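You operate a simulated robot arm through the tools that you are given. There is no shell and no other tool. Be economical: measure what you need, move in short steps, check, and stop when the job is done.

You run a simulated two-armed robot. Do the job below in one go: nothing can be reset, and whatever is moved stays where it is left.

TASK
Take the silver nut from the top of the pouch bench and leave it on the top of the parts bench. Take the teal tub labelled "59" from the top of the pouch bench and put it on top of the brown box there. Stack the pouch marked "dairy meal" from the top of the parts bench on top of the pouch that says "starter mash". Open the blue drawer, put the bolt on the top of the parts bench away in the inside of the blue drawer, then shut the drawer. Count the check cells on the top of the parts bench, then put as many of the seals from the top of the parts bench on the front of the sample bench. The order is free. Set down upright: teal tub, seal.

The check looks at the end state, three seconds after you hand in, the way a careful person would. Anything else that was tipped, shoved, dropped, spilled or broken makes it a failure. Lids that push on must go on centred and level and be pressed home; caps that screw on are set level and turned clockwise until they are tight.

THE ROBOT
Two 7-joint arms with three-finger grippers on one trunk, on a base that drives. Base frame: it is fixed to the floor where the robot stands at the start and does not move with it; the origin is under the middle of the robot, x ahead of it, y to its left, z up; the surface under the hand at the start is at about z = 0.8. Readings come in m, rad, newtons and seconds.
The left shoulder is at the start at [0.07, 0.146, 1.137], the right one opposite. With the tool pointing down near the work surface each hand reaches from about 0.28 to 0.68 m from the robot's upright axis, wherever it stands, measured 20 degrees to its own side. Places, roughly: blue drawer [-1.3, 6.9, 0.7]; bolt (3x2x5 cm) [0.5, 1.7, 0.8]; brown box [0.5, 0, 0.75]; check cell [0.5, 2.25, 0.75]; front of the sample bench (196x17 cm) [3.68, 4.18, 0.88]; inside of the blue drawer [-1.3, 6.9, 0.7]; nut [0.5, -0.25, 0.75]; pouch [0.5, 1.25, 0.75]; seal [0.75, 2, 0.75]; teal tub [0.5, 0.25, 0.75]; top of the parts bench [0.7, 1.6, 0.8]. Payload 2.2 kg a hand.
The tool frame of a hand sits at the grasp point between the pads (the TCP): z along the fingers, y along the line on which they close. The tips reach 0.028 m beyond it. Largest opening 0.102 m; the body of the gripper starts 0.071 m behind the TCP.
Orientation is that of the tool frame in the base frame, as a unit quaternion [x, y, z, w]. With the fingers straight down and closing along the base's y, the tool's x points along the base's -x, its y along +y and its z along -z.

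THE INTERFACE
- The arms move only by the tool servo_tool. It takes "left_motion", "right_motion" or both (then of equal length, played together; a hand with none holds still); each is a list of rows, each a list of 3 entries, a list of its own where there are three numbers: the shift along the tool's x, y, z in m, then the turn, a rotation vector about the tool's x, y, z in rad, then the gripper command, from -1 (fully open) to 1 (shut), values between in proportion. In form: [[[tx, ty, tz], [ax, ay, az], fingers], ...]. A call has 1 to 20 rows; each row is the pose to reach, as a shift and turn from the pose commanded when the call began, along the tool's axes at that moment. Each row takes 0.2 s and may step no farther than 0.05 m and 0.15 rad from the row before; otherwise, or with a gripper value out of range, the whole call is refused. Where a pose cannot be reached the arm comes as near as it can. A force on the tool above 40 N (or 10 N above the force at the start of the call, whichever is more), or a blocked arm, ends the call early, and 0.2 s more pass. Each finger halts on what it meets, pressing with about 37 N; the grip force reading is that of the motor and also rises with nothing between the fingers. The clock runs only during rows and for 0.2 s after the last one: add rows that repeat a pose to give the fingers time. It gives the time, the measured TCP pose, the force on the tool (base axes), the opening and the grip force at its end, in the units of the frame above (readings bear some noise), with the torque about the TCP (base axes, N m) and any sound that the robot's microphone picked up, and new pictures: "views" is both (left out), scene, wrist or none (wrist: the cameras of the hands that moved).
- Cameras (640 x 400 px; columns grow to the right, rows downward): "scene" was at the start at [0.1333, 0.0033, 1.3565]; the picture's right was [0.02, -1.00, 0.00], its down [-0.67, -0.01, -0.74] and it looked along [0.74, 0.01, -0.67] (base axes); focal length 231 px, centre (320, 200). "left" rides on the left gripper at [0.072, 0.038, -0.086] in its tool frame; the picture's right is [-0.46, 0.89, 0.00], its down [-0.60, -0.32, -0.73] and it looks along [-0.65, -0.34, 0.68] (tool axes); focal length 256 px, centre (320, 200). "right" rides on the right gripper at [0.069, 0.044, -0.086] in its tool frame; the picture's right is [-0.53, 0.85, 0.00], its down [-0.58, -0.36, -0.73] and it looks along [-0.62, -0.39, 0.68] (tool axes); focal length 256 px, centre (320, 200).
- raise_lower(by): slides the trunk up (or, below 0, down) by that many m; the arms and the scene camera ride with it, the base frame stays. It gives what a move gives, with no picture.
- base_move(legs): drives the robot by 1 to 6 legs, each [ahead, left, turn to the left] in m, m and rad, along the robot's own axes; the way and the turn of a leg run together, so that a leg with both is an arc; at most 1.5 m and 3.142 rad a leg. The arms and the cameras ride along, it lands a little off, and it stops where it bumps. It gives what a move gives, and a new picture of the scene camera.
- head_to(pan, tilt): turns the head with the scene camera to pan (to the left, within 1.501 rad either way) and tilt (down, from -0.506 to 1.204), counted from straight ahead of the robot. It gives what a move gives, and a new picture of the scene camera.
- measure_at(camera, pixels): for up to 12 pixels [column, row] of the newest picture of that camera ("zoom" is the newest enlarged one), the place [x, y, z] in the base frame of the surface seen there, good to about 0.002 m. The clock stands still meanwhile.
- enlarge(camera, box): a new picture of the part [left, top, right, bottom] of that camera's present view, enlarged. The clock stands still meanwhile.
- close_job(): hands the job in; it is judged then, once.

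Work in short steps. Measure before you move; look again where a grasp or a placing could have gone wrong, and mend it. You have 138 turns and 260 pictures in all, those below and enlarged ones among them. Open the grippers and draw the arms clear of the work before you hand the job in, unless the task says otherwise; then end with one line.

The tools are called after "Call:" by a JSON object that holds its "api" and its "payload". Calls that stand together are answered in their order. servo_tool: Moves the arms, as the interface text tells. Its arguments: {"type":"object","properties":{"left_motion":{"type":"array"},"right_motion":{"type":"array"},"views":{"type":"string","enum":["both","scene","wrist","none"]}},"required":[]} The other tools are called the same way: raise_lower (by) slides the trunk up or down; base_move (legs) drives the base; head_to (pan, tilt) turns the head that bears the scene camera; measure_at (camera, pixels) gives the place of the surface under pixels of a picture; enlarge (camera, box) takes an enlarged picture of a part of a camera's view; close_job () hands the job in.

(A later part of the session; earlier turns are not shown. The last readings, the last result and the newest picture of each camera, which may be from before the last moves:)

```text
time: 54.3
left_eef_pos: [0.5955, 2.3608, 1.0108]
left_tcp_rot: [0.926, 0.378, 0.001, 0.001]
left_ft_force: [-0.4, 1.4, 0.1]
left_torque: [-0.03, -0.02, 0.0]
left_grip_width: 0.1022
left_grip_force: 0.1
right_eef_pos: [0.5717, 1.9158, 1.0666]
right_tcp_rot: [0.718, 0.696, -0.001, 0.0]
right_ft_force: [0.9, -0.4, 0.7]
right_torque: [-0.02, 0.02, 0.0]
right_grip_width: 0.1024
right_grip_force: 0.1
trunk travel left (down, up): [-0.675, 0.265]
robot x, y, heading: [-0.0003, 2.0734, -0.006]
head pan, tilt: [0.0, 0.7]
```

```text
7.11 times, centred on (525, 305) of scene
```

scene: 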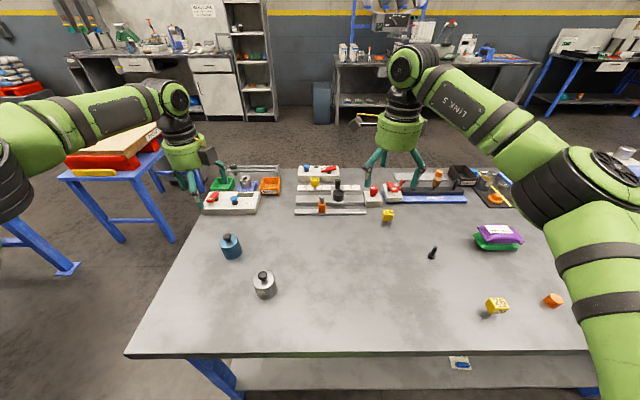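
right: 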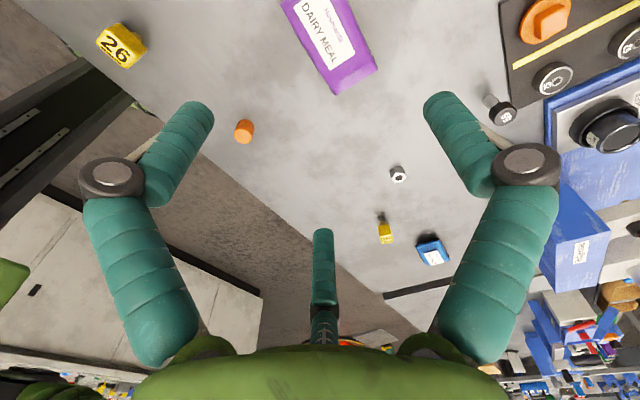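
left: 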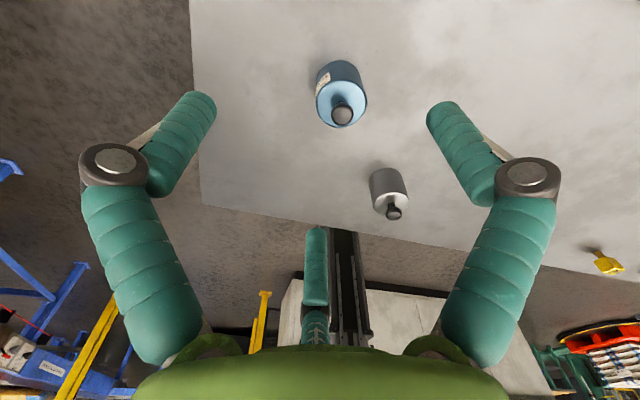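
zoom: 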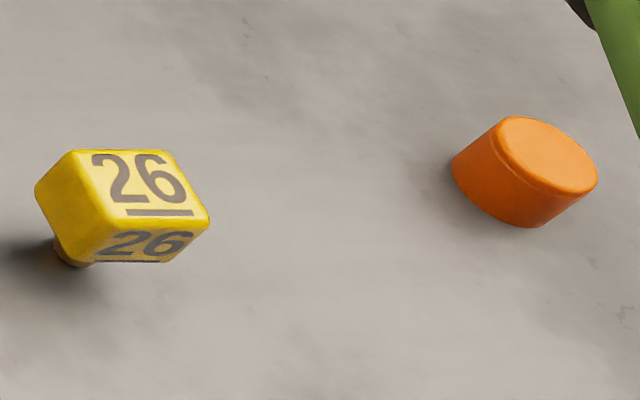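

All yellow pin-blocks are the same kind (numbered seals); I'll take 57 and 26. I move the right hand above 57 to measure it.

Call:
{"api": "servo_tool", "payload": {"right_motion": [[[-0.02, 0.025, 0.02], [0, 0, 0], -1], [[-0.04, 0.05, 0.04], [0, 0, 0], -1], [[-0.06, 0.075, 0.07], [0, 0, 0], -1], [[-0.072, 0.097, 0.09], [0, 0, 0], -1], [[-0.072, 0.097, 0.107], [0, 0, 0], -1], [[-0.072, 0.097, 0.107], [0, 0, 0], -1]], "views": "both"}}

Call:
{"api": "enlarge", "payload": {"camera": "right", "box": [240, 20, 400, 140]}}

```text
time: 55.7
left_eef_pos: [0.5957, 2.3627, 1.0103]
left_tcp_rot: [0.926, 0.378, 0.001, 0.002]
left_ft_force: [-0.4, 1.2, -0.2]
left_torque: [-0.02, 0.01, -0.01]
left_grip_width: 0.1023
left_grip_force: 0.0
right_eef_pos: [0.6499, 1.8416, 0.9586]
right_tcp_rot: [0.719, 0.695, -0.001, 0.0]
right_ft_force: [0.9, -0.1, -0.4]
right_torque: [-0.01, 0.02, -0.04]
right_grip_width: 0.102
right_grip_force: 0.1
right hand out of reach, approached as far as the arm can: row 4, 5, 6
trunk travel left (down, up): [-0.675, 0.265]
robot x, y, heading: [0.0028, 2.0727, -0.01]
head pan, tilt: [0.0, 0.7]
```

scene: 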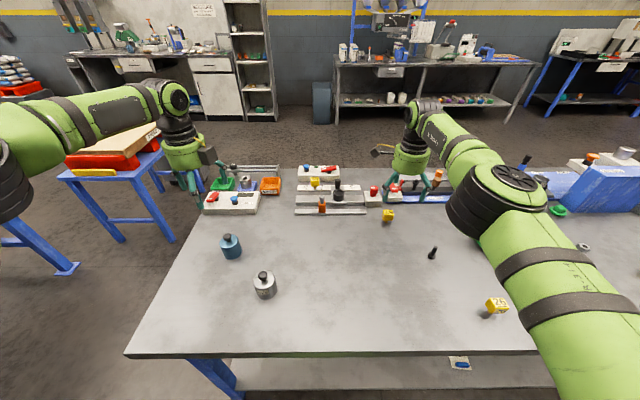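
right: 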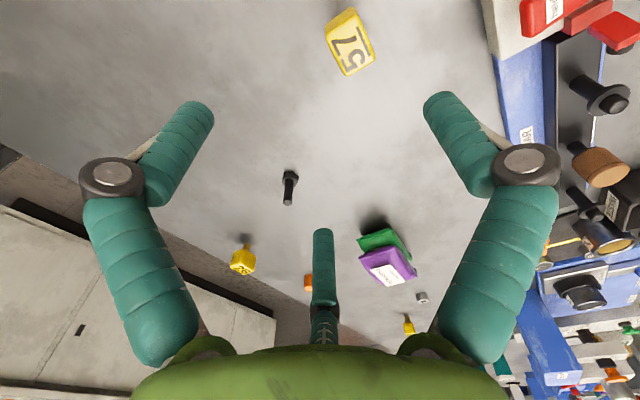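

```text
3.33 times, centred on (320, 80) of right
```

zoom: 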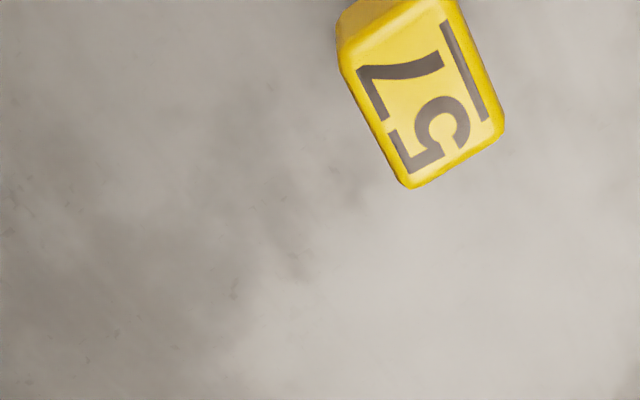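

57 is at (350,40) in the right view; I measure its corners, and drive forward a little since reach is limited.

Call:
{"api": "measure_at", "payload": {"camera": "right", "pixels": [[325, 37], [345, 73], [375, 58], [353, 14], [350, 42], [330, 20], [515, 105], [495, 20]]}}

Call:
{"api": "measure_at", "payload": {"camera": "scene", "pixels": [[230, 350], [400, 352], [388, 222], [388, 228]]}}

Call:
{"api": "base_move", "payload": {"legs": [[0.05, 0, 0]]}}

```text
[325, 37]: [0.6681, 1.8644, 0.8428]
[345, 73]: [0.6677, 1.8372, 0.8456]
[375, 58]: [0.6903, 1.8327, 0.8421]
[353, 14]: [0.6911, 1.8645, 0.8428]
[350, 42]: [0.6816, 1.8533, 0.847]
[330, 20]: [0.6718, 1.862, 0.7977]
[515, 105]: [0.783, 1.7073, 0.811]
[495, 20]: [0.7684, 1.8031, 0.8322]
```

```text
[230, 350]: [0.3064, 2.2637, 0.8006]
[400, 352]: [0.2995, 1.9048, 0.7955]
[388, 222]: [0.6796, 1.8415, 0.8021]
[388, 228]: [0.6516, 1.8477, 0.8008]
```

```text
time: 56.6
left_eef_pos: [0.6422, 2.3613, 1.0136]
left_tcp_rot: [0.926, 0.378, 0.003, 0.002]
left_ft_force: [0.0, 0.1, 0.7]
left_torque: [-0.04, 0.01, 0.0]
left_grip_width: 0.1018
left_grip_force: 0.1
right_eef_pos: [0.6985, 1.8398, 0.9611]
right_tcp_rot: [0.719, 0.695, 0.001, 0.001]
right_ft_force: [0.3, 0.3, 0.2]
right_torque: [0.02, -0.03, 0.01]
right_grip_width: 0.1017
right_grip_force: 0.0
trunk travel left (down, up): [-0.675, 0.265]
robot x, y, heading: [0.0501, 2.0752, -0.009]
head pan, tilt: [0.0, 0.7]
```

scene: 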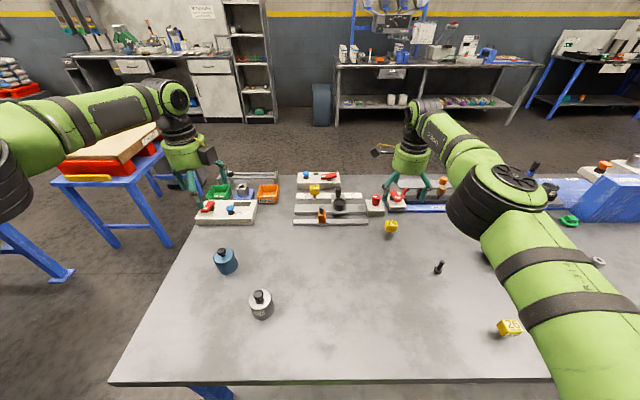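

Seal 57 centre is (0.680,1.850), top 0.846, axis-aligned. I align and descend to just above, then check.

Call:
{"api": "servo_tool", "payload": {"right_motion": [[[0.005, -0.0094, 0.03], [0, 0, 0], -1], [[0.0096, -0.0188, 0.06], [0, 0, 0], -1], [[0.0096, -0.0188, 0.075], [0, 0, 0], -1], [[0.0096, -0.0188, 0.075], [0, 0, 0], -1]], "views": "wrist"}}

Call:
{"api": "measure_at", "payload": {"camera": "right", "pixels": [[320, 100], [300, 110], [340, 110], [320, 130], [320, 160]]}}

```text
time: 57.6
left_eef_pos: [0.6454, 2.3611, 1.0124]
left_tcp_rot: [0.926, 0.378, 0.002, 0.001]
left_ft_force: [-0.1, 0.6, -0.3]
left_torque: [-0.02, -0.02, -0.03]
left_grip_width: 0.1023
left_grip_force: 0.1
right_eef_pos: [0.6806, 1.8483, 0.883]
right_tcp_rot: [0.719, 0.695, 0.001, 0.0]
right_ft_force: [-0.3, 0.0, 0.2]
right_torque: [0.03, -0.03, 0.02]
right_grip_width: 0.102
right_grip_force: 0.0
trunk travel left (down, up): [-0.675, 0.265]
robot x, y, heading: [0.0468, 2.0753, -0.008]
head pan, tilt: [0.0, 0.7]
```

right: 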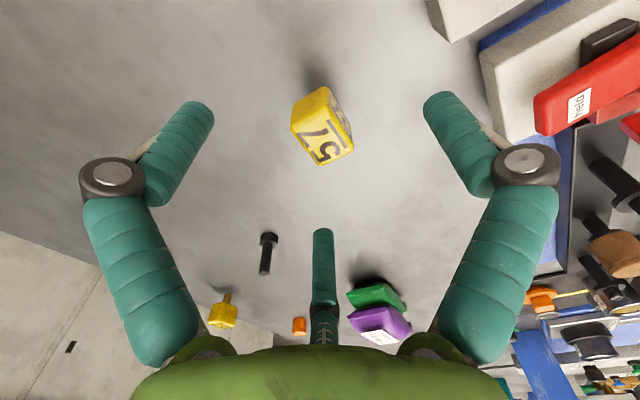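

```text
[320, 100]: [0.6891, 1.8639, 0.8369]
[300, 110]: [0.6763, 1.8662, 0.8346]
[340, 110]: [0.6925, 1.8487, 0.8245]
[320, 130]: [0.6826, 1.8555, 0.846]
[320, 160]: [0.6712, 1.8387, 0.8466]
```

Centre about (0.680,1.8515). I shift 3 mm in y, descend to TCP 0.841 and close.

Call:
{"api": "servo_tool", "payload": {"right_motion": [[[0.003, 0, 0.02], [0, 0, 0], -1], [[0.003, 0, 0.042], [0, 0, 0], -1], [[0.003, 0, 0.042], [0, 0, 0], -0.4], [[0.003, 0, 0.042], [0, 0, 0], 0.0], [[0.003, 0, 0.042], [0, 0, 0], 0.4], [[0.003, 0, 0.042], [0, 0, 0], 1], [[0.003, 0, 0.042], [0, 0, 0], 1], [[0.003, 0, 0.042], [0, 0, 0], 1]], "views": "wrist"}}

```text
time: 59.4
left_eef_pos: [0.6446, 2.3612, 1.011]
left_tcp_rot: [0.926, 0.379, 0.001, 0.001]
left_ft_force: [0.2, 0.0, 0.3]
left_torque: [-0.01, 0.03, 0.02]
left_grip_width: 0.1017
left_grip_force: 0.0
right_eef_pos: [0.6812, 1.8534, 0.8415]
right_tcp_rot: [0.719, 0.695, 0.0, 0.001]
right_ft_force: [-0.4, -0.2, -0.2]
right_torque: [-0.01, 0.03, 0.0]
right_grip_width: 0.0305
right_grip_force: 36.8
trunk travel left (down, up): [-0.675, 0.265]
robot x, y, heading: [0.0491, 2.0746, -0.011]
head pan, tilt: [0.0, 0.7]
```

right: 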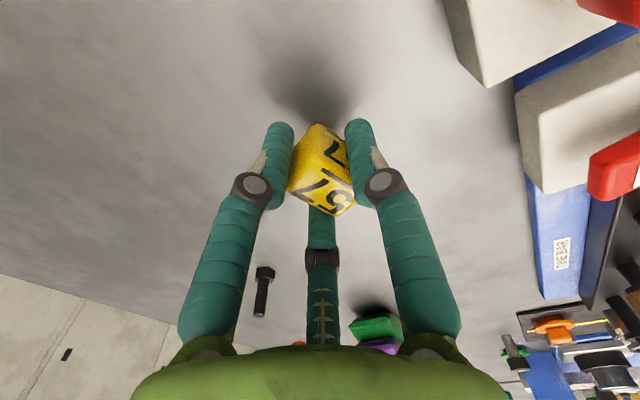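

Held (0.0305). I lift it, retract, and bring the left hand back up and turned toward neutral.

Call:
{"api": "servo_tool", "payload": {"right_motion": [[[0, 0, -0.03], [0, 0, 0], 1], [[0, 0, -0.08], [0, 0, 0], 1], [[0, 0, -0.13], [0, 0, 0], 1], [[0, 0, -0.18], [0, 0, 0], 1], [[0, -0.04, -0.2], [0, 0, 0], 1], [[0, -0.08, -0.22], [0, 0, 0], 1], [[0, -0.12, -0.24], [0, 0, 0], 1], [[0, -0.16, -0.25], [0, 0, 0], 1], [[0, -0.2, -0.25], [0, 0, 0], 1], [[0, -0.22, -0.25], [0, 0, 0], 1], [[0, -0.22, -0.25], [0, 0, 0], 1], [[0, -0.22, -0.25], [0, 0, 0], 1]], "left_motion": [[[0, 0, -0.03], [0, 0, 0], -1], [[0, 0, -0.07], [0, 0, -0.14], -1], [[0, 0, -0.1], [0, 0, -0.28], -1], [[-0.02, -0.02, -0.13], [0, 0, -0.42], -1], [[-0.04, -0.04, -0.16], [0, 0, -0.56], -1], [[-0.06, -0.06, -0.19], [0, 0, -0.7], -1], [[-0.08, -0.08, -0.19], [0, 0, -0.84], -1], [[-0.1, -0.1, -0.19], [0, 0, -0.98], -1], [[-0.12, -0.12, -0.19], [0, 0, -1.12], -1], [[-0.14, -0.14, -0.19], [0, 0, -1.26], -1], [[-0.14, -0.14, -0.19], [0, 0, -1.4], -1], [[-0.14, -0.14, -0.19], [0, 0, -1.54], -1]], "views": "both"}}

Call:
{"api": "enlarge", "payload": {"camera": "scene", "box": [420, 240, 580, 350]}}

```text
time: 62.0
left_eef_pos: [0.4455, 2.3628, 1.2014]
left_tcp_rot: [0.401, 0.916, 0.0, 0.002]
left_ft_force: [0.3, 0.2, -0.3]
left_torque: [-0.02, 0.0, 0.0]
left_grip_width: 0.1021
left_grip_force: 0.0
left hand out of reach, approached as far as the arm can: row 2, 3
right_eef_pos: [0.4632, 1.8592, 1.0909]
right_tcp_rot: [0.719, 0.695, 0.0, 0.0]
right_ft_force: [-0.3, 0.4, -1.1]
right_torque: [0.01, 0.01, -0.04]
right_grip_width: 0.0302
right_grip_force: 37.0
trunk travel left (down, up): [-0.675, 0.265]
robot x, y, heading: [0.0518, 2.0772, -0.008]
head pan, tilt: [0.0, 0.7]
```

scene: 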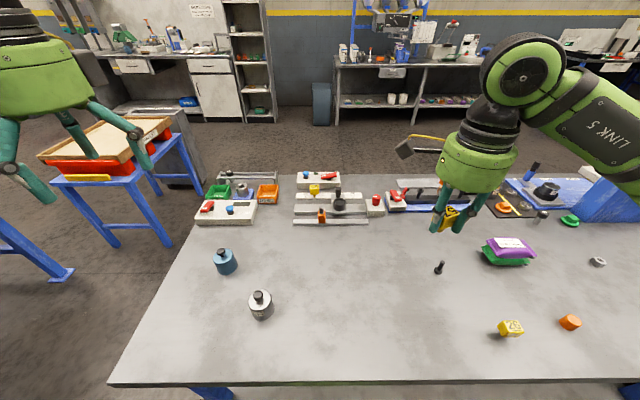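
right: 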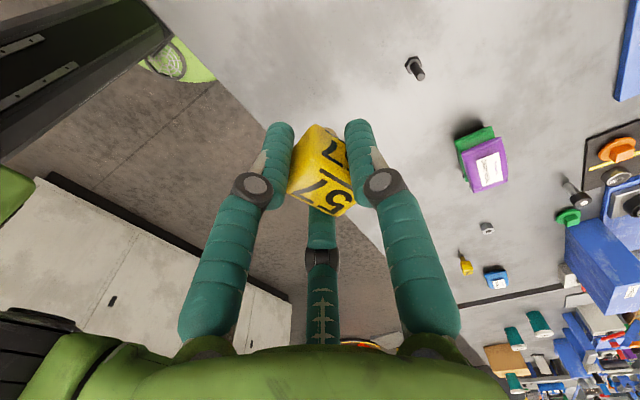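
left: 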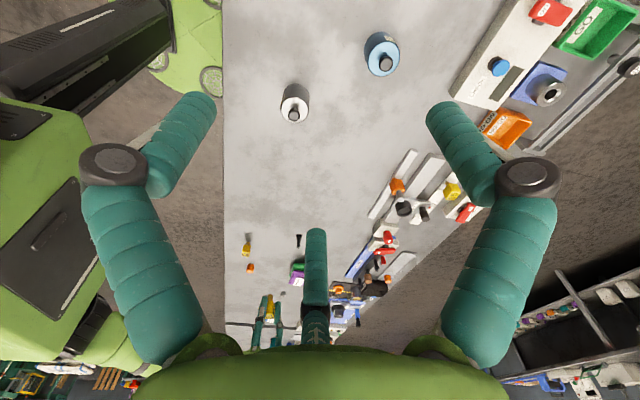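

```text
3.64 times, centred on (500, 295) of scene
```

zoom: 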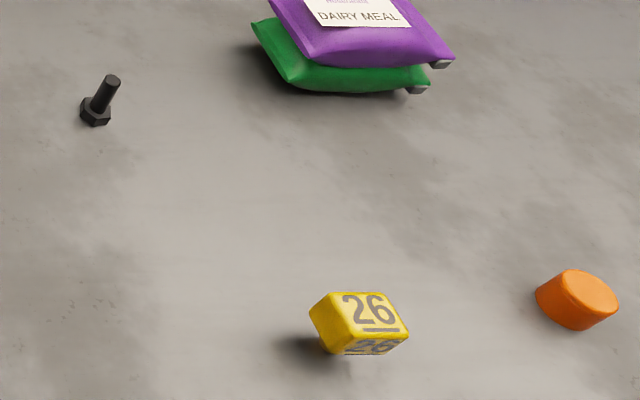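

Call:
{"api": "measure_at", "payload": {"camera": "zoom", "pixels": [[333, 294], [389, 294], [405, 334], [354, 330], [370, 310], [318, 310], [575, 292], [100, 95], [110, 78], [95, 115]]}}

```text
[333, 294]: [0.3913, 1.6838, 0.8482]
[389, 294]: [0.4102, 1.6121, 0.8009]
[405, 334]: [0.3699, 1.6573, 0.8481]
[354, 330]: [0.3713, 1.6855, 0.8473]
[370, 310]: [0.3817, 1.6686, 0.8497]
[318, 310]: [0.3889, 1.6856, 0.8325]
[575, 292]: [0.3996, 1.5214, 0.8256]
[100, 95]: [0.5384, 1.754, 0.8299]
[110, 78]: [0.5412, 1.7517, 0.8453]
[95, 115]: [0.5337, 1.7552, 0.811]
```

Seal 26 centre (0.381,1.671), axis-aligned. I drive right 0.6 m and back 5 cm so the left arm can take it.

Call:
{"api": "base_move", "payload": {"legs": [[-0.05, -0.6, 0.008]]}}

```text
time: 65.4
left_eef_pos: [0.3908, 1.7671, 1.201]
left_tcp_rot: [0.398, 0.917, -0.001, 0.003]
left_ft_force: [0.5, 0.1, -0.3]
left_torque: [-0.02, -0.03, -0.02]
left_grip_width: 0.1021
left_grip_force: 0.1
right_eef_pos: [0.4109, 1.2629, 1.0921]
right_tcp_rot: [0.717, 0.698, -0.001, 0.001]
right_ft_force: [0.2, -0.1, -0.5]
right_torque: [0.03, -0.01, -0.01]
right_grip_width: 0.0304
right_grip_force: 37.7
trunk travel left (down, up): [-0.675, 0.265]
robot x, y, heading: [-0.0027, 1.4719, -0.004]
head pan, tilt: [0.0, 0.7]
```

scene: 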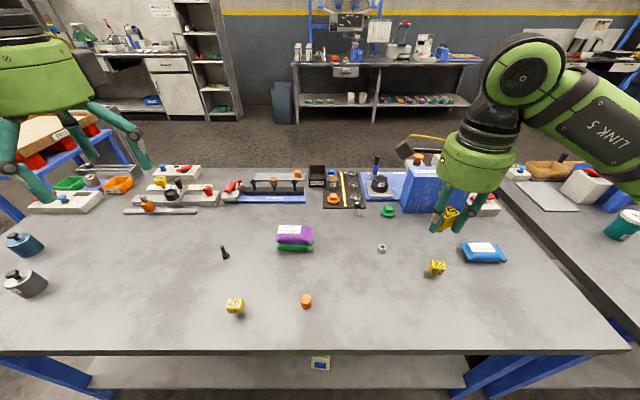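

Left hand to a hover above seal 26.

Call:
{"api": "servo_tool", "payload": {"left_motion": [[[-0.009, -0.0104, 0.039], [0, 0, -0.117], -1], [[-0.018, -0.0208, 0.077], [0, 0, -0.234], -1], [[-0.027, -0.0312, 0.116], [0, 0, -0.351], -1], [[-0.036, -0.0416, 0.155], [0, 0, -0.468], -1], [[-0.045, -0.052, 0.194], [0, 0, -0.585], -1], [[-0.054, -0.0624, 0.232], [0, 0, -0.702], -1], [[-0.0635, -0.0728, 0.271], [0, 0, -0.819], -1], [[-0.0635, -0.0728, 0.271], [0, 0, -0.819], -1]], "views": "both"}}

Call:
{"api": "enlarge", "payload": {"camera": "left", "box": [240, 40, 400, 160]}}

```text
time: 67.2
left_eef_pos: [0.3801, 1.6716, 0.9292]
left_tcp_rot: [0.0, 1.0, -0.001, 0.003]
left_ft_force: [-0.1, -0.2, 0.3]
left_torque: [0.0, 0.01, -0.01]
left_grip_width: 0.1021
left_grip_force: 0.0
right_eef_pos: [0.4111, 1.2639, 1.0913]
right_tcp_rot: [0.716, 0.698, 0.001, 0.001]
right_ft_force: [-0.1, 0.0, -0.2]
right_torque: [-0.01, 0.02, 0.01]
right_grip_width: 0.0302
right_grip_force: 36.9
trunk travel left (down, up): [-0.675, 0.265]
robot x, y, heading: [-0.0021, 1.4796, -0.008]
head pan, tilt: [0.0, 0.7]
```

scene: 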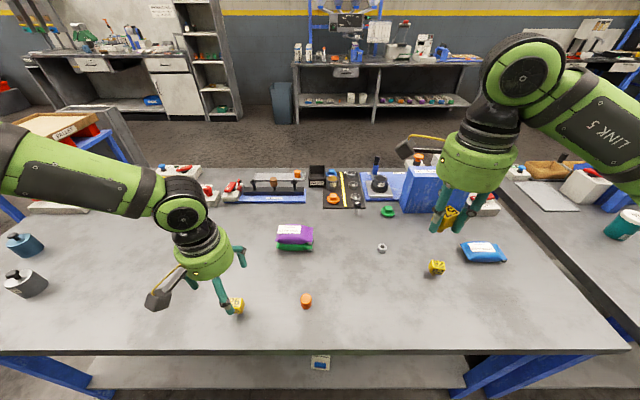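
left: 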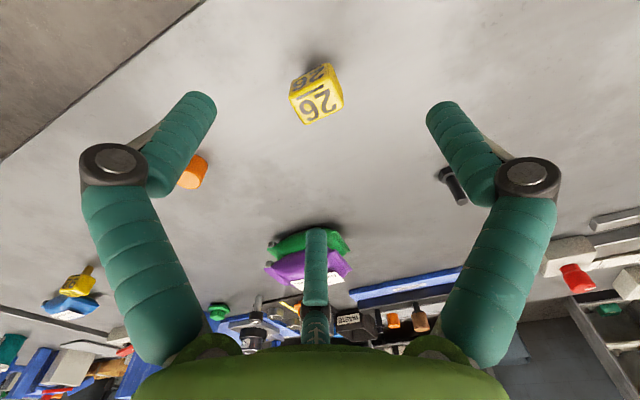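

```text
3.33 times, centred on (320, 100) of left
```

zoom: 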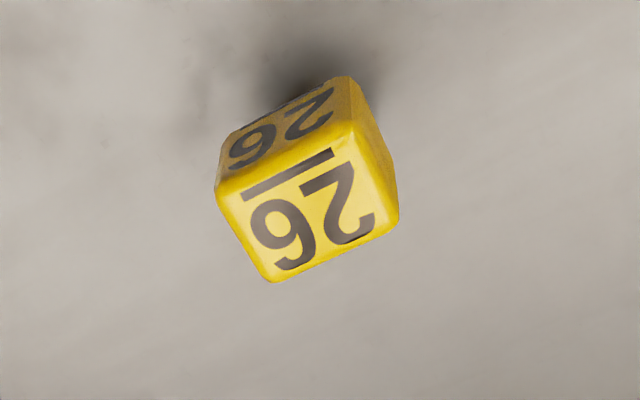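

Call:
{"api": "measure_at", "payload": {"camera": "zoom", "pixels": [[225, 195], [350, 130], [392, 220], [272, 275], [308, 203], [275, 135], [380, 150]]}}

```text
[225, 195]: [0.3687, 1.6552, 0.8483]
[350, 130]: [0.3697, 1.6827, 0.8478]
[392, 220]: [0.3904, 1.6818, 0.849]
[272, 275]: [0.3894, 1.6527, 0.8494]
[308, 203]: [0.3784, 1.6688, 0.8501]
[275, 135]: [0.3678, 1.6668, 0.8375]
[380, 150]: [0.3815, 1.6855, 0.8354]
```

Centre (0.3795,1.669). I descend to TCP 0.841 and close.

Call:
{"api": "servo_tool", "payload": {"left_motion": [[[0.0005, -0.0026, 0.03], [0, 0, 0], -1], [[0.0005, -0.0026, 0.06], [0, 0, 0], -1], [[0.0005, -0.0026, 0.088], [0, 0, 0], -1], [[0.0005, -0.0026, 0.088], [0, 0, 0], -0.9], [[0.0005, -0.0026, 0.088], [0, 0, 0], -0.4], [[0.0005, -0.0026, 0.088], [0, 0, 0], 0], [[0.0005, -0.0026, 0.088], [0, 0, 0], 0.4], [[0.0005, -0.0026, 0.088], [0, 0, 0], 1], [[0.0005, -0.0026, 0.088], [0, 0, 0], 1], [[0.0005, -0.0026, 0.088], [0, 0, 0], 1]], "views": "wrist"}}

```text
time: 69.4
left_eef_pos: [0.3824, 1.6658, 0.8426]
left_tcp_rot: [0.0, 1.0, -0.001, 0.001]
left_ft_force: [-0.7, 0.8, -0.1]
left_torque: [-0.02, -0.05, -0.01]
left_grip_width: 0.0304
left_grip_force: 36.9
right_eef_pos: [0.4123, 1.2632, 1.0906]
right_tcp_rot: [0.716, 0.698, 0.001, -0.001]
right_ft_force: [-0.2, -0.2, 0.1]
right_torque: [0.0, -0.01, 0.02]
right_grip_width: 0.0303
right_grip_force: 36.7
trunk travel left (down, up): [-0.675, 0.265]
robot x, y, heading: [-0.002, 1.479, -0.003]
head pan, tilt: [0.0, 0.7]
```

left: 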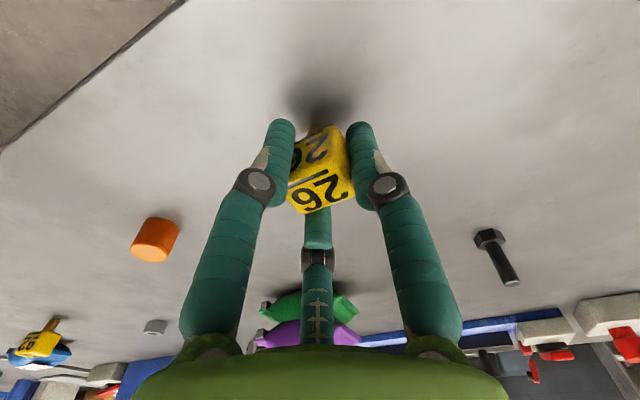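

Both seals are held. I lift the left, and check the area around the blue box for more cells with the right camera.

Call:
{"api": "servo_tool", "payload": {"left_motion": [[[0, 0, -0.03], [0, 0, 0], 1], [[0, 0, -0.08], [0, 0, 0], 1], [[0, 0, -0.13], [0, 0, 0], 1], [[0, 0, -0.18], [0, 0, 0], 1], [[0, 0, -0.23], [0, 0, 0], 1], [[0.0, 0, -0.26], [0, 0, 0], 1]], "right_motion": [[[0, 0, 0], [0, 0, 0], 1], [[0, 0, 0], [0, 0, 0], 1], [[0, 0, 0], [0, 0, 0], 1], [[0, 0, 0], [0, 0, 0], 1], [[0, 0, 0], [0, 0, 0], 1], [[0, 0, 0], [0, 0, 0], 1]], "views": "both"}}

Call:
{"api": "enlarge", "payload": {"camera": "right", "box": [400, 30, 640, 180]}}

Call:
{"api": "enlarge", "payload": {"camera": "scene", "box": [330, 140, 560, 280]}}

```text
time: 70.8
left_eef_pos: [0.3792, 1.6649, 1.1018]
left_tcp_rot: [0.0, 1.0, -0.001, 0.001]
left_ft_force: [-0.7, -0.4, -0.4]
left_torque: [-0.01, 0.01, 0.01]
left_grip_width: 0.0304
left_grip_force: 36.9
right_eef_pos: [0.4106, 1.2624, 1.0915]
right_tcp_rot: [0.716, 0.698, 0.0, 0.0]
right_ft_force: [0.2, -0.6, 0.3]
right_torque: [-0.03, -0.03, -0.03]
right_grip_width: 0.0296
right_grip_force: 37.0
trunk travel left (down, up): [-0.675, 0.265]
robot x, y, heading: [0.0012, 1.4722, 0.0]
head pan, tilt: [0.0, 0.7]
```

scene: 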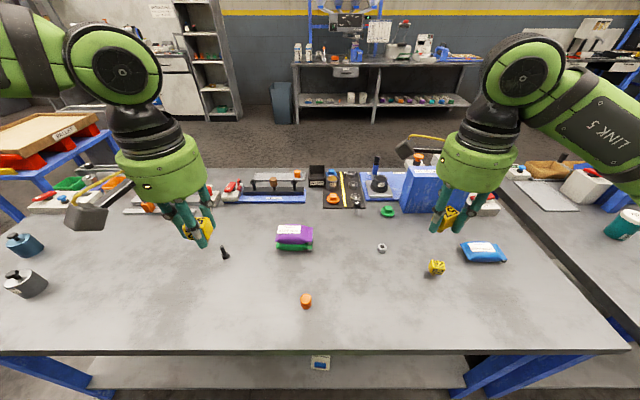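
right: 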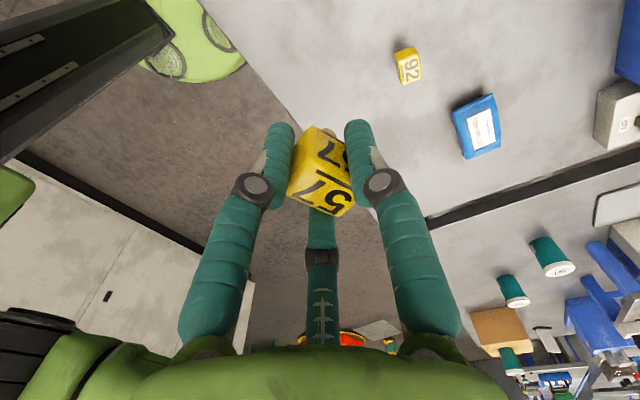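
left: 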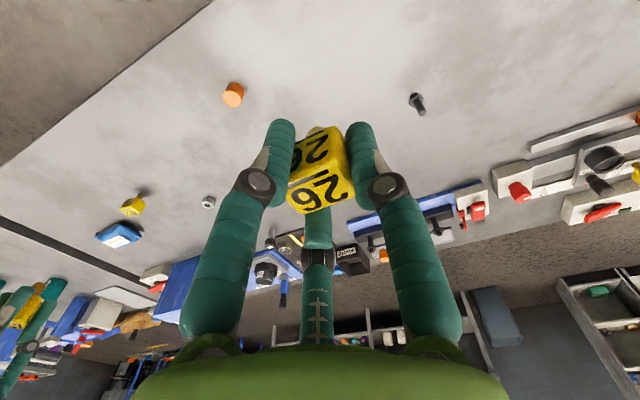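

```text
2.67 times, centred on (520, 105) of right
```

zoom: 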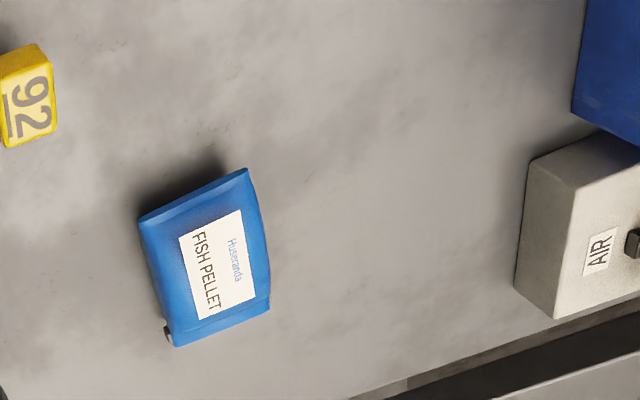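

```text
2.78 times, centred on (445, 210) of scene
```

zoom: 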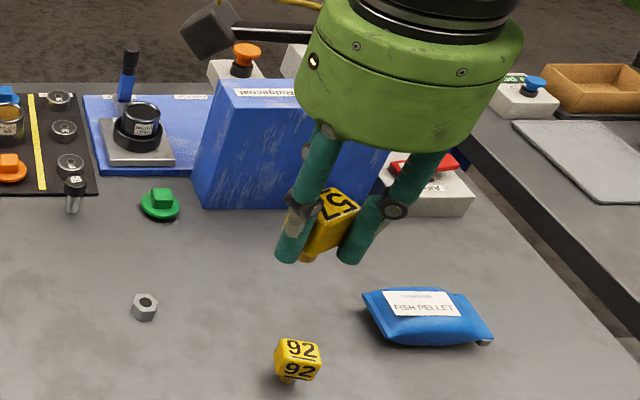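

The tall "Ridgecoat" box could hide something behind it; I drive right to look past it.

Call:
{"api": "base_move", "payload": {"legs": [[-0.05, -0.95, 0]]}}

Call:
{"api": "head_to", "payload": {"pan": 0.65, "tilt": 0.5}}

Call:
{"api": "enlarge", "payload": {"camera": "scene", "box": [200, 80, 460, 240]}}

```text
time: 75.9
left_eef_pos: [0.3301, 0.7026, 1.1012]
left_tcp_rot: [-0.004, 1.0, -0.001, 0.001]
left_ft_force: [-0.1, -0.5, -0.3]
left_torque: [-0.01, 0.0, -0.02]
left_grip_width: 0.0298
left_grip_force: 37.2
right_eef_pos: [0.3657, 0.2995, 1.0909]
right_tcp_rot: [0.713, 0.701, 0.0, 0.0]
right_ft_force: [-0.5, 0.7, -0.5]
right_torque: [-0.01, -0.01, -0.01]
right_grip_width: 0.0297
right_grip_force: 37.0
trunk travel left (down, up): [-0.675, 0.265]
robot x, y, heading: [-0.048, 0.5045, 0.005]
head pan, tilt: [0.0, 0.7]
```

scene: 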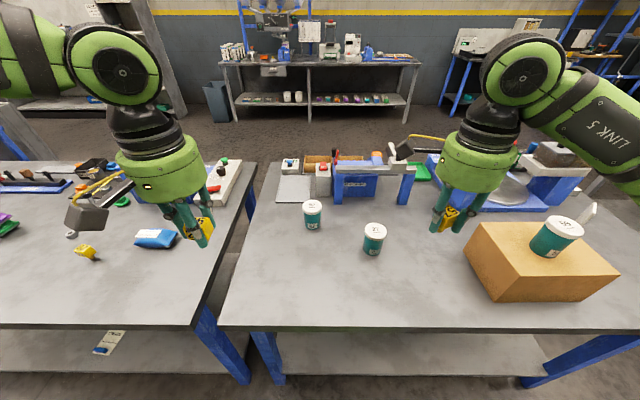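

```text
time: 76.9
left_eef_pos: [0.331, 0.7017, 1.1013]
left_tcp_rot: [-0.005, 1.0, 0.0, 0.001]
left_ft_force: [-1.2, -0.3, -0.1]
left_torque: [-0.01, -0.04, -0.04]
left_grip_width: 0.0299
left_grip_force: 37.1
right_eef_pos: [0.3668, 0.299, 1.0901]
right_tcp_rot: [0.713, 0.701, 0.0, 0.0]
right_ft_force: [0.0, 0.3, -1.0]
right_torque: [-0.02, -0.02, -0.01]
right_grip_width: 0.0297
right_grip_force: 37.6
trunk travel left (down, up): [-0.675, 0.265]
robot x, y, heading: [-0.0511, 0.5048, 0.007]
head pan, tilt: [0.649, 0.499]
```

scene: 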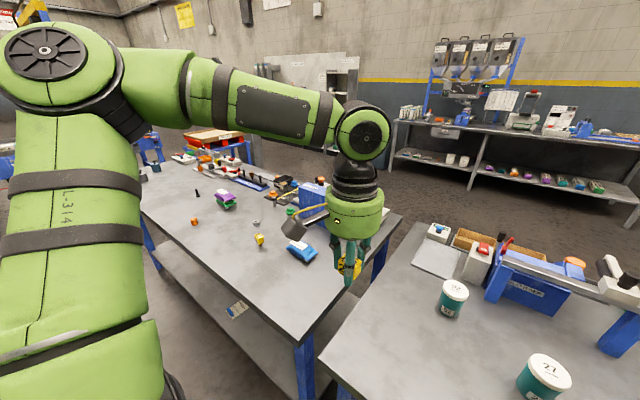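

```text
2.46 times, centred on (330, 160) of scene
```

zoom: 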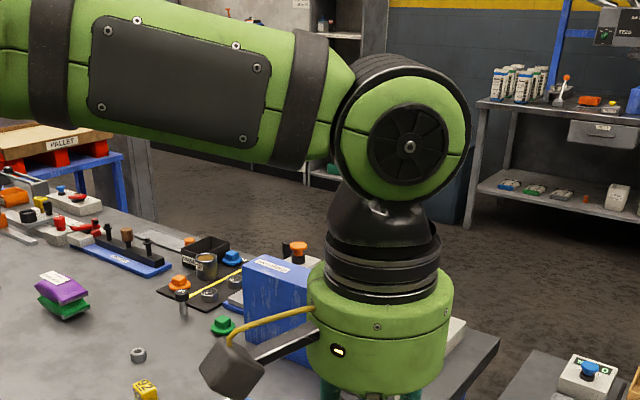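

The left arm blocks the view; I swing the left hand further left.

Call:
{"api": "servo_tool", "payload": {"left_motion": [[[0, 0.045, -0.01], [0, 0, 0], 1], [[0, 0.09, -0.02], [0, 0, 0], 1], [[0.01, 0.135, -0.03], [0, 0, 0], 1], [[0.03, 0.18, -0.03], [0, 0, 0], 1], [[0.05, 0.22, -0.03], [0, 0, 0], 1], [[0.05, 0.22, -0.03], [0, 0, 0], 1]], "views": "scene"}}

Call:
{"api": "enlarge", "payload": {"camera": "scene", "box": [240, 140, 440, 260]}}

```text
time: 78.3
left_eef_pos: [0.2821, 0.92, 1.1318]
left_tcp_rot: [-0.004, 1.0, 0.0, 0.002]
left_ft_force: [-0.2, -0.1, -0.5]
left_torque: [0.03, 0.0, 0.0]
left_grip_width: 0.03
left_grip_force: 36.4
right_eef_pos: [0.3664, 0.2979, 1.0911]
right_tcp_rot: [0.712, 0.702, 0.0, 0.0]
right_ft_force: [0.1, -0.2, -0.7]
right_torque: [0.04, -0.02, -0.02]
right_grip_width: 0.0299
right_grip_force: 37.2
trunk travel left (down, up): [-0.675, 0.265]
robot x, y, heading: [-0.0479, 0.5046, 0.007]
head pan, tilt: [0.649, 0.499]
```

scene: 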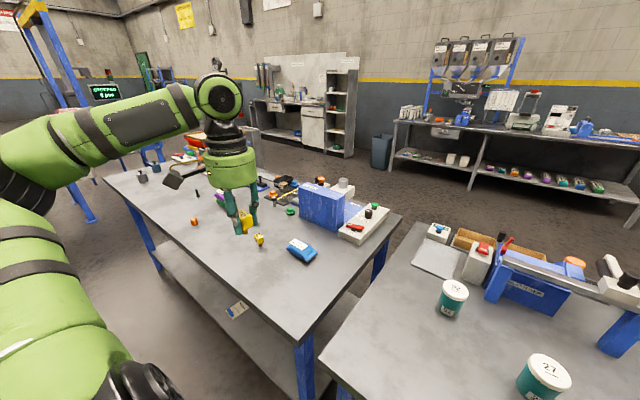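

```text
3.20 times, centred on (340, 200) of scene
```

zoom: 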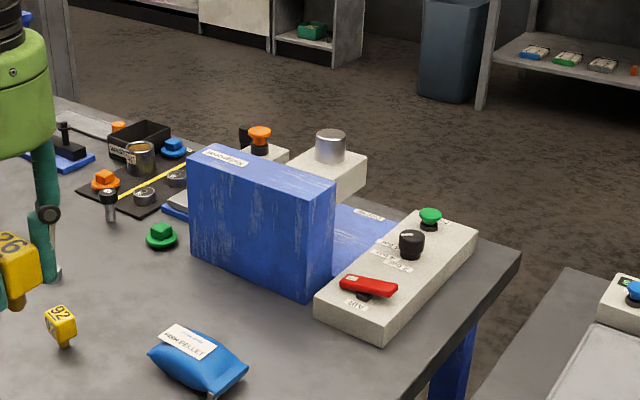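

Part of the zone just behind the box is still hidden; I raise the trunk and go a bit further right.

Call:
{"api": "raise_lower", "payload": {"by": 0.25}}

Call:
{"api": "base_move", "payload": {"legs": [[0, -0.3, 0]]}}

Call:
{"api": "enlarge", "payload": {"camera": "scene", "box": [180, 140, 380, 260]}}

```text
time: 80.9
left_eef_pos: [0.2814, 0.9207, 1.3816]
left_tcp_rot: [-0.004, 1.0, -0.001, 0.001]
left_ft_force: [1.2, 0.9, 0.2]
left_torque: [0.01, 0.0, -0.02]
left_grip_width: 0.0299
left_grip_force: 37.3
right_eef_pos: [0.3648, 0.2998, 1.3404]
right_tcp_rot: [0.713, 0.701, 0.0, 0.0]
right_ft_force: [0.7, -0.3, -0.8]
right_torque: [0.03, -0.03, -0.03]
right_grip_width: 0.0298
right_grip_force: 37.1
trunk travel left (down, up): [-0.925, 0.015]
robot x, y, heading: [-0.0561, 0.505, 0.01]
head pan, tilt: [0.649, 0.499]
```

```text
time: 82.9
left_eef_pos: [0.2834, 0.6303, 1.3808]
left_tcp_rot: [-0.006, 1.0, -0.003, 0.002]
left_ft_force: [0.4, 0.6, -0.8]
left_torque: [0.0, -0.02, 0.0]
left_grip_width: 0.0297
left_grip_force: 37.5
right_eef_pos: [0.3683, 0.0105, 1.3413]
right_tcp_rot: [0.711, 0.703, -0.001, 0.001]
right_ft_force: [-0.3, 0.2, -0.3]
right_torque: [-0.05, -0.01, -0.03]
right_grip_width: 0.0297
right_grip_force: 36.6
trunk travel left (down, up): [-0.925, 0.015]
robot x, y, heading: [-0.0476, 0.2116, 0.012]
head pan, tilt: [0.649, 0.499]
```

scene: 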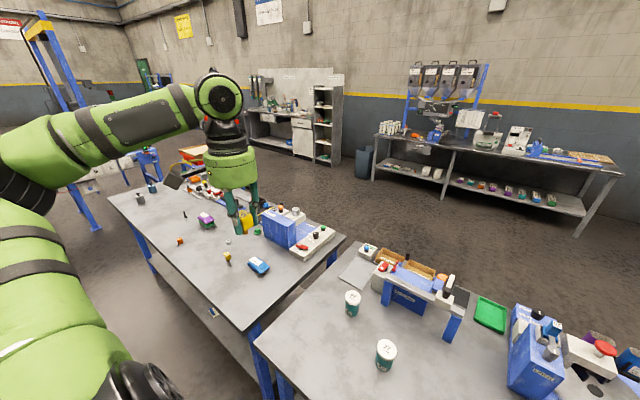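

```text
3.20 times, centred on (280, 200) of scene
```

zoom: 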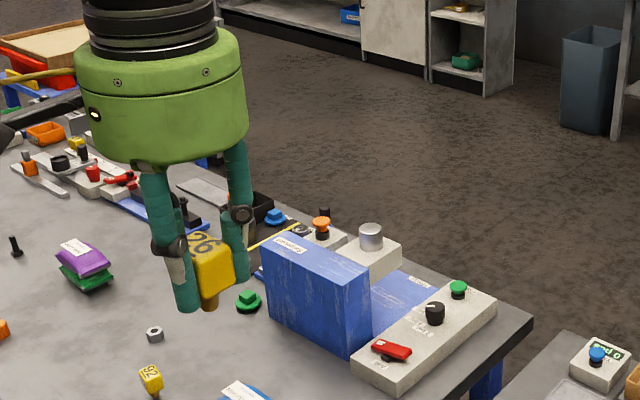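

Still a small hidden spot; I'll view it from the far side when driving round. I drive back left toward y≈1.9 first.

Call:
{"api": "base_move", "payload": {"legs": [[0, 1.2, -0.012], [0, 0.6, 0]]}}

Call:
{"api": "head_to", "payload": {"pan": 0.95, "tilt": 0.4}}

```text
time: 92.0
left_eef_pos: [0.2977, 2.4149, 1.3827]
left_tcp_rot: [0.006, 1.0, 0.0, 0.001]
left_ft_force: [0.3, 0.1, -0.5]
left_torque: [0.01, -0.01, -0.03]
left_grip_width: 0.0297
left_grip_force: 37.4
right_eef_pos: [0.3692, 1.791, 1.3407]
right_tcp_rot: [0.719, 0.695, 0.001, 0.0]
right_ft_force: [-0.8, 0.7, -0.7]
right_torque: [0.0, 0.02, -0.06]
right_grip_width: 0.0296
right_grip_force: 36.4
trunk travel left (down, up): [-0.925, 0.015]
robot x, y, heading: [-0.0457, 2.0109, -0.011]
head pan, tilt: [0.649, 0.499]
```

scene: 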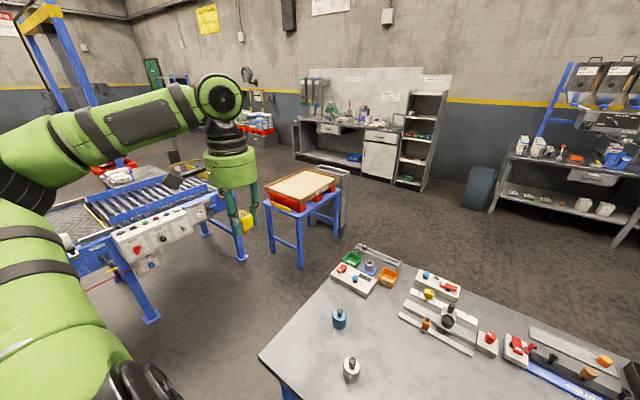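

```text
time: 92.8
left_eef_pos: [0.2981, 2.4159, 1.382]
left_tcp_rot: [0.006, 1.0, 0.0, 0.002]
left_ft_force: [0.8, -0.9, -0.3]
left_torque: [-0.02, 0.02, -0.02]
left_grip_width: 0.0298
left_grip_force: 36.7
right_eef_pos: [0.3686, 1.7938, 1.3416]
right_tcp_rot: [0.72, 0.694, 0.001, 0.0]
right_ft_force: [-0.3, 0.9, -0.1]
right_torque: [-0.02, 0.01, 0.05]
right_grip_width: 0.0298
right_grip_force: 37.4
trunk travel left (down, up): [-0.925, 0.015]
robot x, y, heading: [-0.0431, 2.0071, -0.012]
head pan, tilt: [0.949, 0.4]
```

scene: 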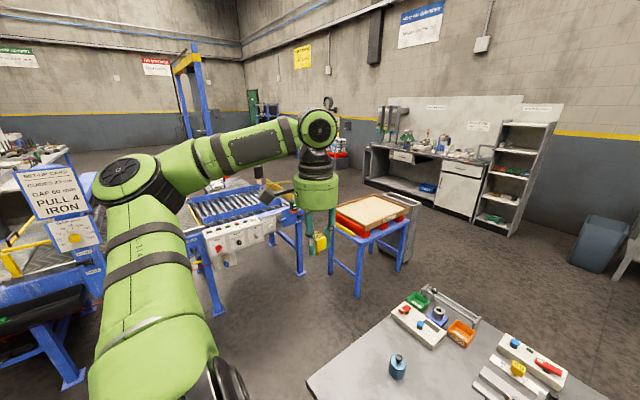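

I measure the obstacles and the wall bench to plan the route.

Call:
{"api": "measure_at", "payload": {"camera": "scene", "pixels": [[378, 150], [445, 167], [478, 178], [500, 205], [380, 212], [330, 222], [357, 297], [410, 262], [300, 275], [245, 225], [220, 313], [485, 222]]}}

Call:
{"api": "enlarge", "payload": {"camera": "scene", "box": [355, 90, 565, 240]}}

Call:
{"api": "measure_at", "payload": {"camera": "scene", "pixels": [[370, 145], [372, 180], [390, 155], [420, 158], [485, 165], [463, 168], [450, 270], [400, 300], [310, 385], [395, 320], [420, 292], [505, 120]]}}

```text
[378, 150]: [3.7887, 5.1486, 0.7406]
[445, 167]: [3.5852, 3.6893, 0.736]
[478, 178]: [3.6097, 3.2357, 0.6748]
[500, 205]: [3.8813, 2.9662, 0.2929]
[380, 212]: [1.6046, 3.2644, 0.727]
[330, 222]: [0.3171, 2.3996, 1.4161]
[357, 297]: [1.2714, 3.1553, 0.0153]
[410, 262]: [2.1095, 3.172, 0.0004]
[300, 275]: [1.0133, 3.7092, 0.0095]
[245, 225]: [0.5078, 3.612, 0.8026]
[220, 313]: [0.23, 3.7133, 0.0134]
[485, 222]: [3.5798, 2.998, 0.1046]
```

```text
2.67 times, centred on (460, 165) of scene
```

zoom: 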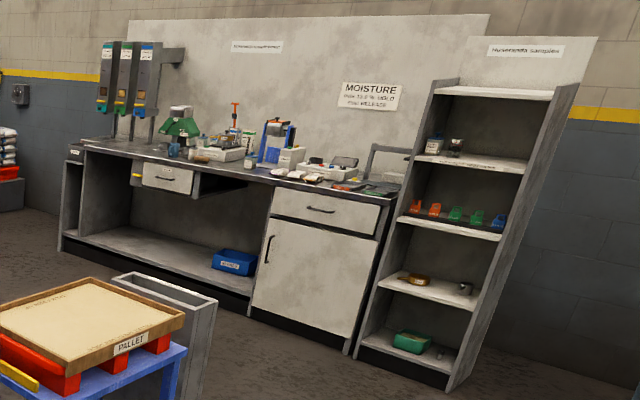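

```text
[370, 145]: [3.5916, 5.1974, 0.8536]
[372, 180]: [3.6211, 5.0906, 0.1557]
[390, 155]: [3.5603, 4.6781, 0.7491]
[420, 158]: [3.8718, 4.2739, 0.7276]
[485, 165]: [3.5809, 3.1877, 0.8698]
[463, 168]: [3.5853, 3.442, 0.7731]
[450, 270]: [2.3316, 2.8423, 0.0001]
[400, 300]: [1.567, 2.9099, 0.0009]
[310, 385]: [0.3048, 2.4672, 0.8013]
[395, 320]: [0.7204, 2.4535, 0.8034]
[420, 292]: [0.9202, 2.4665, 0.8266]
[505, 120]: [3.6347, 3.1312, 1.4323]
```

Sample bench front edge is x≈3.58, y 3.2–5.2. The gap between parts bench (y 2.47) and pallet table (y≈3.1) is narrow, so I check my base's width by looking down.

Call:
{"api": "head_to", "payload": {"pan": 1.5, "tilt": 1.2}}

Call:
{"api": "measure_at", "payload": {"camera": "scene", "pixels": [[320, 380], [250, 380], [390, 380], [320, 330], [200, 300], [440, 300], [320, 280], [120, 380], [520, 380], [320, 230], [60, 300], [600, 300]]}}

```text
time: 93.9
left_eef_pos: [0.2978, 2.4158, 1.3807]
left_tcp_rot: [0.006, 1.0, -0.001, 0.001]
left_ft_force: [0.2, 0.4, -0.4]
left_torque: [-0.01, 0.02, 0.0]
left_grip_width: 0.0299
left_grip_force: 36.6
right_eef_pos: [0.3688, 1.7937, 1.3406]
right_tcp_rot: [0.719, 0.695, 0.0, 0.0]
right_ft_force: [0.8, -0.2, 0.2]
right_torque: [-0.02, 0.02, 0.02]
right_grip_width: 0.0297
right_grip_force: 36.9
trunk travel left (down, up): [-0.925, 0.015]
robot x, y, heading: [-0.04, 2.0128, -0.009]
head pan, tilt: [1.499, 1.201]
```

scene: 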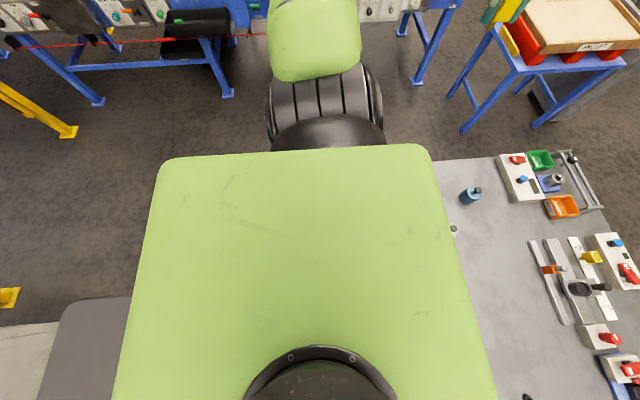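

```text
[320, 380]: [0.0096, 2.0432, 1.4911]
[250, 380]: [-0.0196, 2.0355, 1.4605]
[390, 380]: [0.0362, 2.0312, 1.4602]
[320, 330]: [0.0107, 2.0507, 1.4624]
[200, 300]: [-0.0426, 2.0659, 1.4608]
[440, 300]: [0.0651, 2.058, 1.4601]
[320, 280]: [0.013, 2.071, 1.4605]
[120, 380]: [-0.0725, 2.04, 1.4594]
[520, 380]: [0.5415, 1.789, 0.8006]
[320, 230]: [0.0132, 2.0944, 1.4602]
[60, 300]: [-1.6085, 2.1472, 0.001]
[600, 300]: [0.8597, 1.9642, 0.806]
```

Call:
{"api": "servo_tool", "payload": {"right_motion": [[[0, 0, 0], [0, 0, 0], 1]], "left_motion": [[[0, 0, 0], [0, 0, 0], 1]], "views": "wrist"}}

Call:
{"api": "measure_at", "payload": {"camera": "scene", "pixels": [[90, 340], [75, 380], [62, 310], [128, 300], [20, 380], [470, 132], [500, 40], [532, 128], [416, 82], [228, 93], [455, 100]]}}

```text
time: 94.3
left_eef_pos: [0.2988, 2.4166, 1.3818]
left_tcp_rot: [0.006, 1.0, 0.0, 0.001]
left_ft_force: [-0.7, -0.7, 0.1]
left_torque: [-0.04, -0.04, -0.02]
left_grip_width: 0.0301
left_grip_force: 36.8
right_eef_pos: [0.3694, 1.7942, 1.3411]
right_tcp_rot: [0.72, 0.694, 0.0, 0.0]
right_ft_force: [0.6, 0.7, -0.7]
right_torque: [0.0, 0.05, 0.0]
right_grip_width: 0.03
right_grip_force: 36.7
trunk travel left (down, up): [-0.925, 0.015]
robot x, y, heading: [-0.0434, 2.0116, -0.012]
head pan, tilt: [1.499, 1.201]
```

right: 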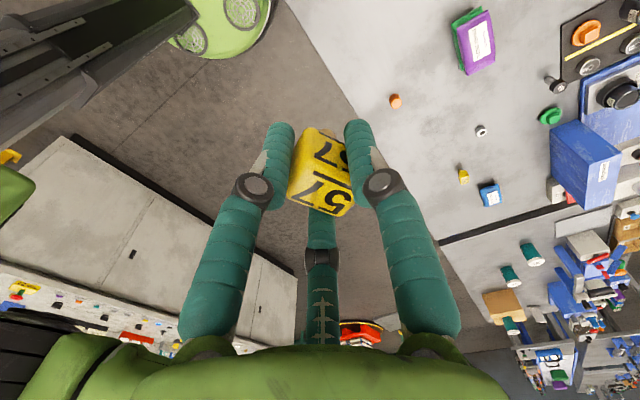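
left: 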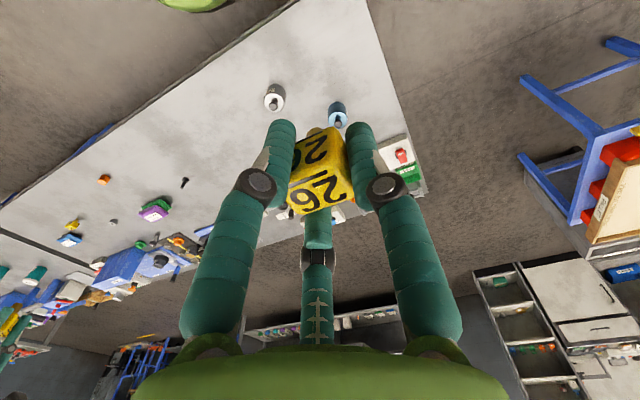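

```text
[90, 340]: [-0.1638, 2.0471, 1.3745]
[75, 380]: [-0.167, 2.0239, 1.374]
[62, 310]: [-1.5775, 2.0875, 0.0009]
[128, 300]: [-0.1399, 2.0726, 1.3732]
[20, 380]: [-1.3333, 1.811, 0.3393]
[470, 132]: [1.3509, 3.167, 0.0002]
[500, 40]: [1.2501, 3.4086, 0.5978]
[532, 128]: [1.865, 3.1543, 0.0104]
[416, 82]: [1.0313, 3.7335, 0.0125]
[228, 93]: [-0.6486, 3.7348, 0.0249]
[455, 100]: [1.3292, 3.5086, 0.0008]
```

Call:
{"api": "measure_at", "payload": {"camera": "right", "pixels": [[272, 5], [255, 40], [215, 58], [180, 45], [240, 12], [345, 105], [20, 250]]}}

Call:
{"api": "measure_at", "payload": {"camera": "left", "pixels": [[225, 5], [205, 10], [165, 3], [545, 120], [520, 78], [590, 220], [520, 160], [420, 150]]}}

```text
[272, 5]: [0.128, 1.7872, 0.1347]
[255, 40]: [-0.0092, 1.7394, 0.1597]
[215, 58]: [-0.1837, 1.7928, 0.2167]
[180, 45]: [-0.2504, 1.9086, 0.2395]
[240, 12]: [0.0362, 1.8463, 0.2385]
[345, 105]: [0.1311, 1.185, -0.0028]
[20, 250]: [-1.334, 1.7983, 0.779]
```

```text
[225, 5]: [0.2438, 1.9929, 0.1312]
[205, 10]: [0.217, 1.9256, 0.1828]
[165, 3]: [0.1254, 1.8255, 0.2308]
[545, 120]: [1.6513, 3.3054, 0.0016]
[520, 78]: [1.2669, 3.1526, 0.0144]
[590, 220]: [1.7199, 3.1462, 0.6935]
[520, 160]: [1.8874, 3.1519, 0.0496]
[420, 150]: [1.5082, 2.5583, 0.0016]
```

The base is round with radius ≈0.285, so the 0.66 m gap works on centreline y≈2.79. I strafe there first.

Call:
{"api": "base_move", "payload": {"legs": [[0, 0.775, 0.012]]}}

Call:
{"api": "head_to", "payload": {"pan": 0.2, "tilt": 0.6}}

```text
time: 98.5
left_eef_pos: [0.2962, 3.1937, 1.3822]
left_tcp_rot: [-0.001, 1.0, 0.0, 0.001]
left_ft_force: [0.0, -0.7, 0.6]
left_torque: [0.02, -0.01, 0.03]
left_grip_width: 0.0296
left_grip_force: 37.0
right_eef_pos: [0.3757, 2.5728, 1.3408]
right_tcp_rot: [0.715, 0.699, 0.0, -0.001]
right_ft_force: [0.2, 0.6, 0.1]
right_torque: [0.03, -0.02, -0.03]
right_grip_width: 0.03
right_grip_force: 36.5
trunk travel left (down, up): [-0.925, 0.015]
robot x, y, heading: [-0.0401, 2.7827, 0.005]
head pan, tilt: [1.499, 1.201]
```

scene: 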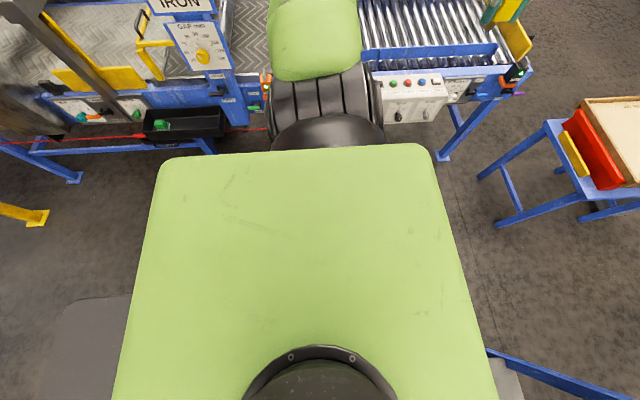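

```text
time: 99.9
left_eef_pos: [0.2958, 3.1942, 1.3815]
left_tcp_rot: [-0.001, 1.0, -0.001, 0.002]
left_ft_force: [-0.4, 0.4, 0.1]
left_torque: [-0.03, 0.03, 0.02]
left_grip_width: 0.0297
left_grip_force: 37.0
right_eef_pos: [0.3767, 2.5732, 1.341]
right_tcp_rot: [0.715, 0.699, 0.0, 0.0]
right_ft_force: [-0.8, 0.0, -0.2]
right_torque: [0.0, -0.01, 0.01]
right_grip_width: 0.0297
right_grip_force: 37.0
trunk travel left (down, up): [-0.925, 0.015]
robot x, y, heading: [-0.0388, 2.7821, 0.002]
head pan, tilt: [0.201, 0.6]
```

scene: 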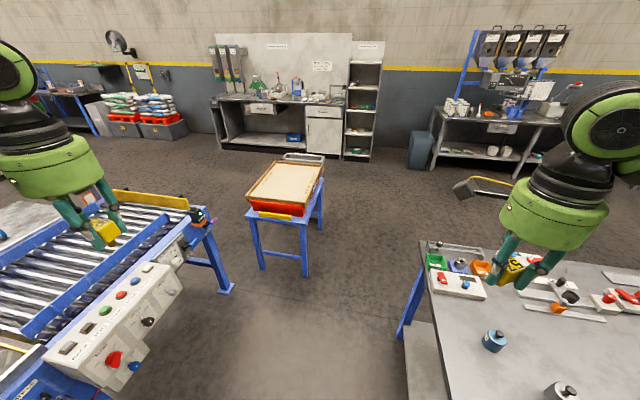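

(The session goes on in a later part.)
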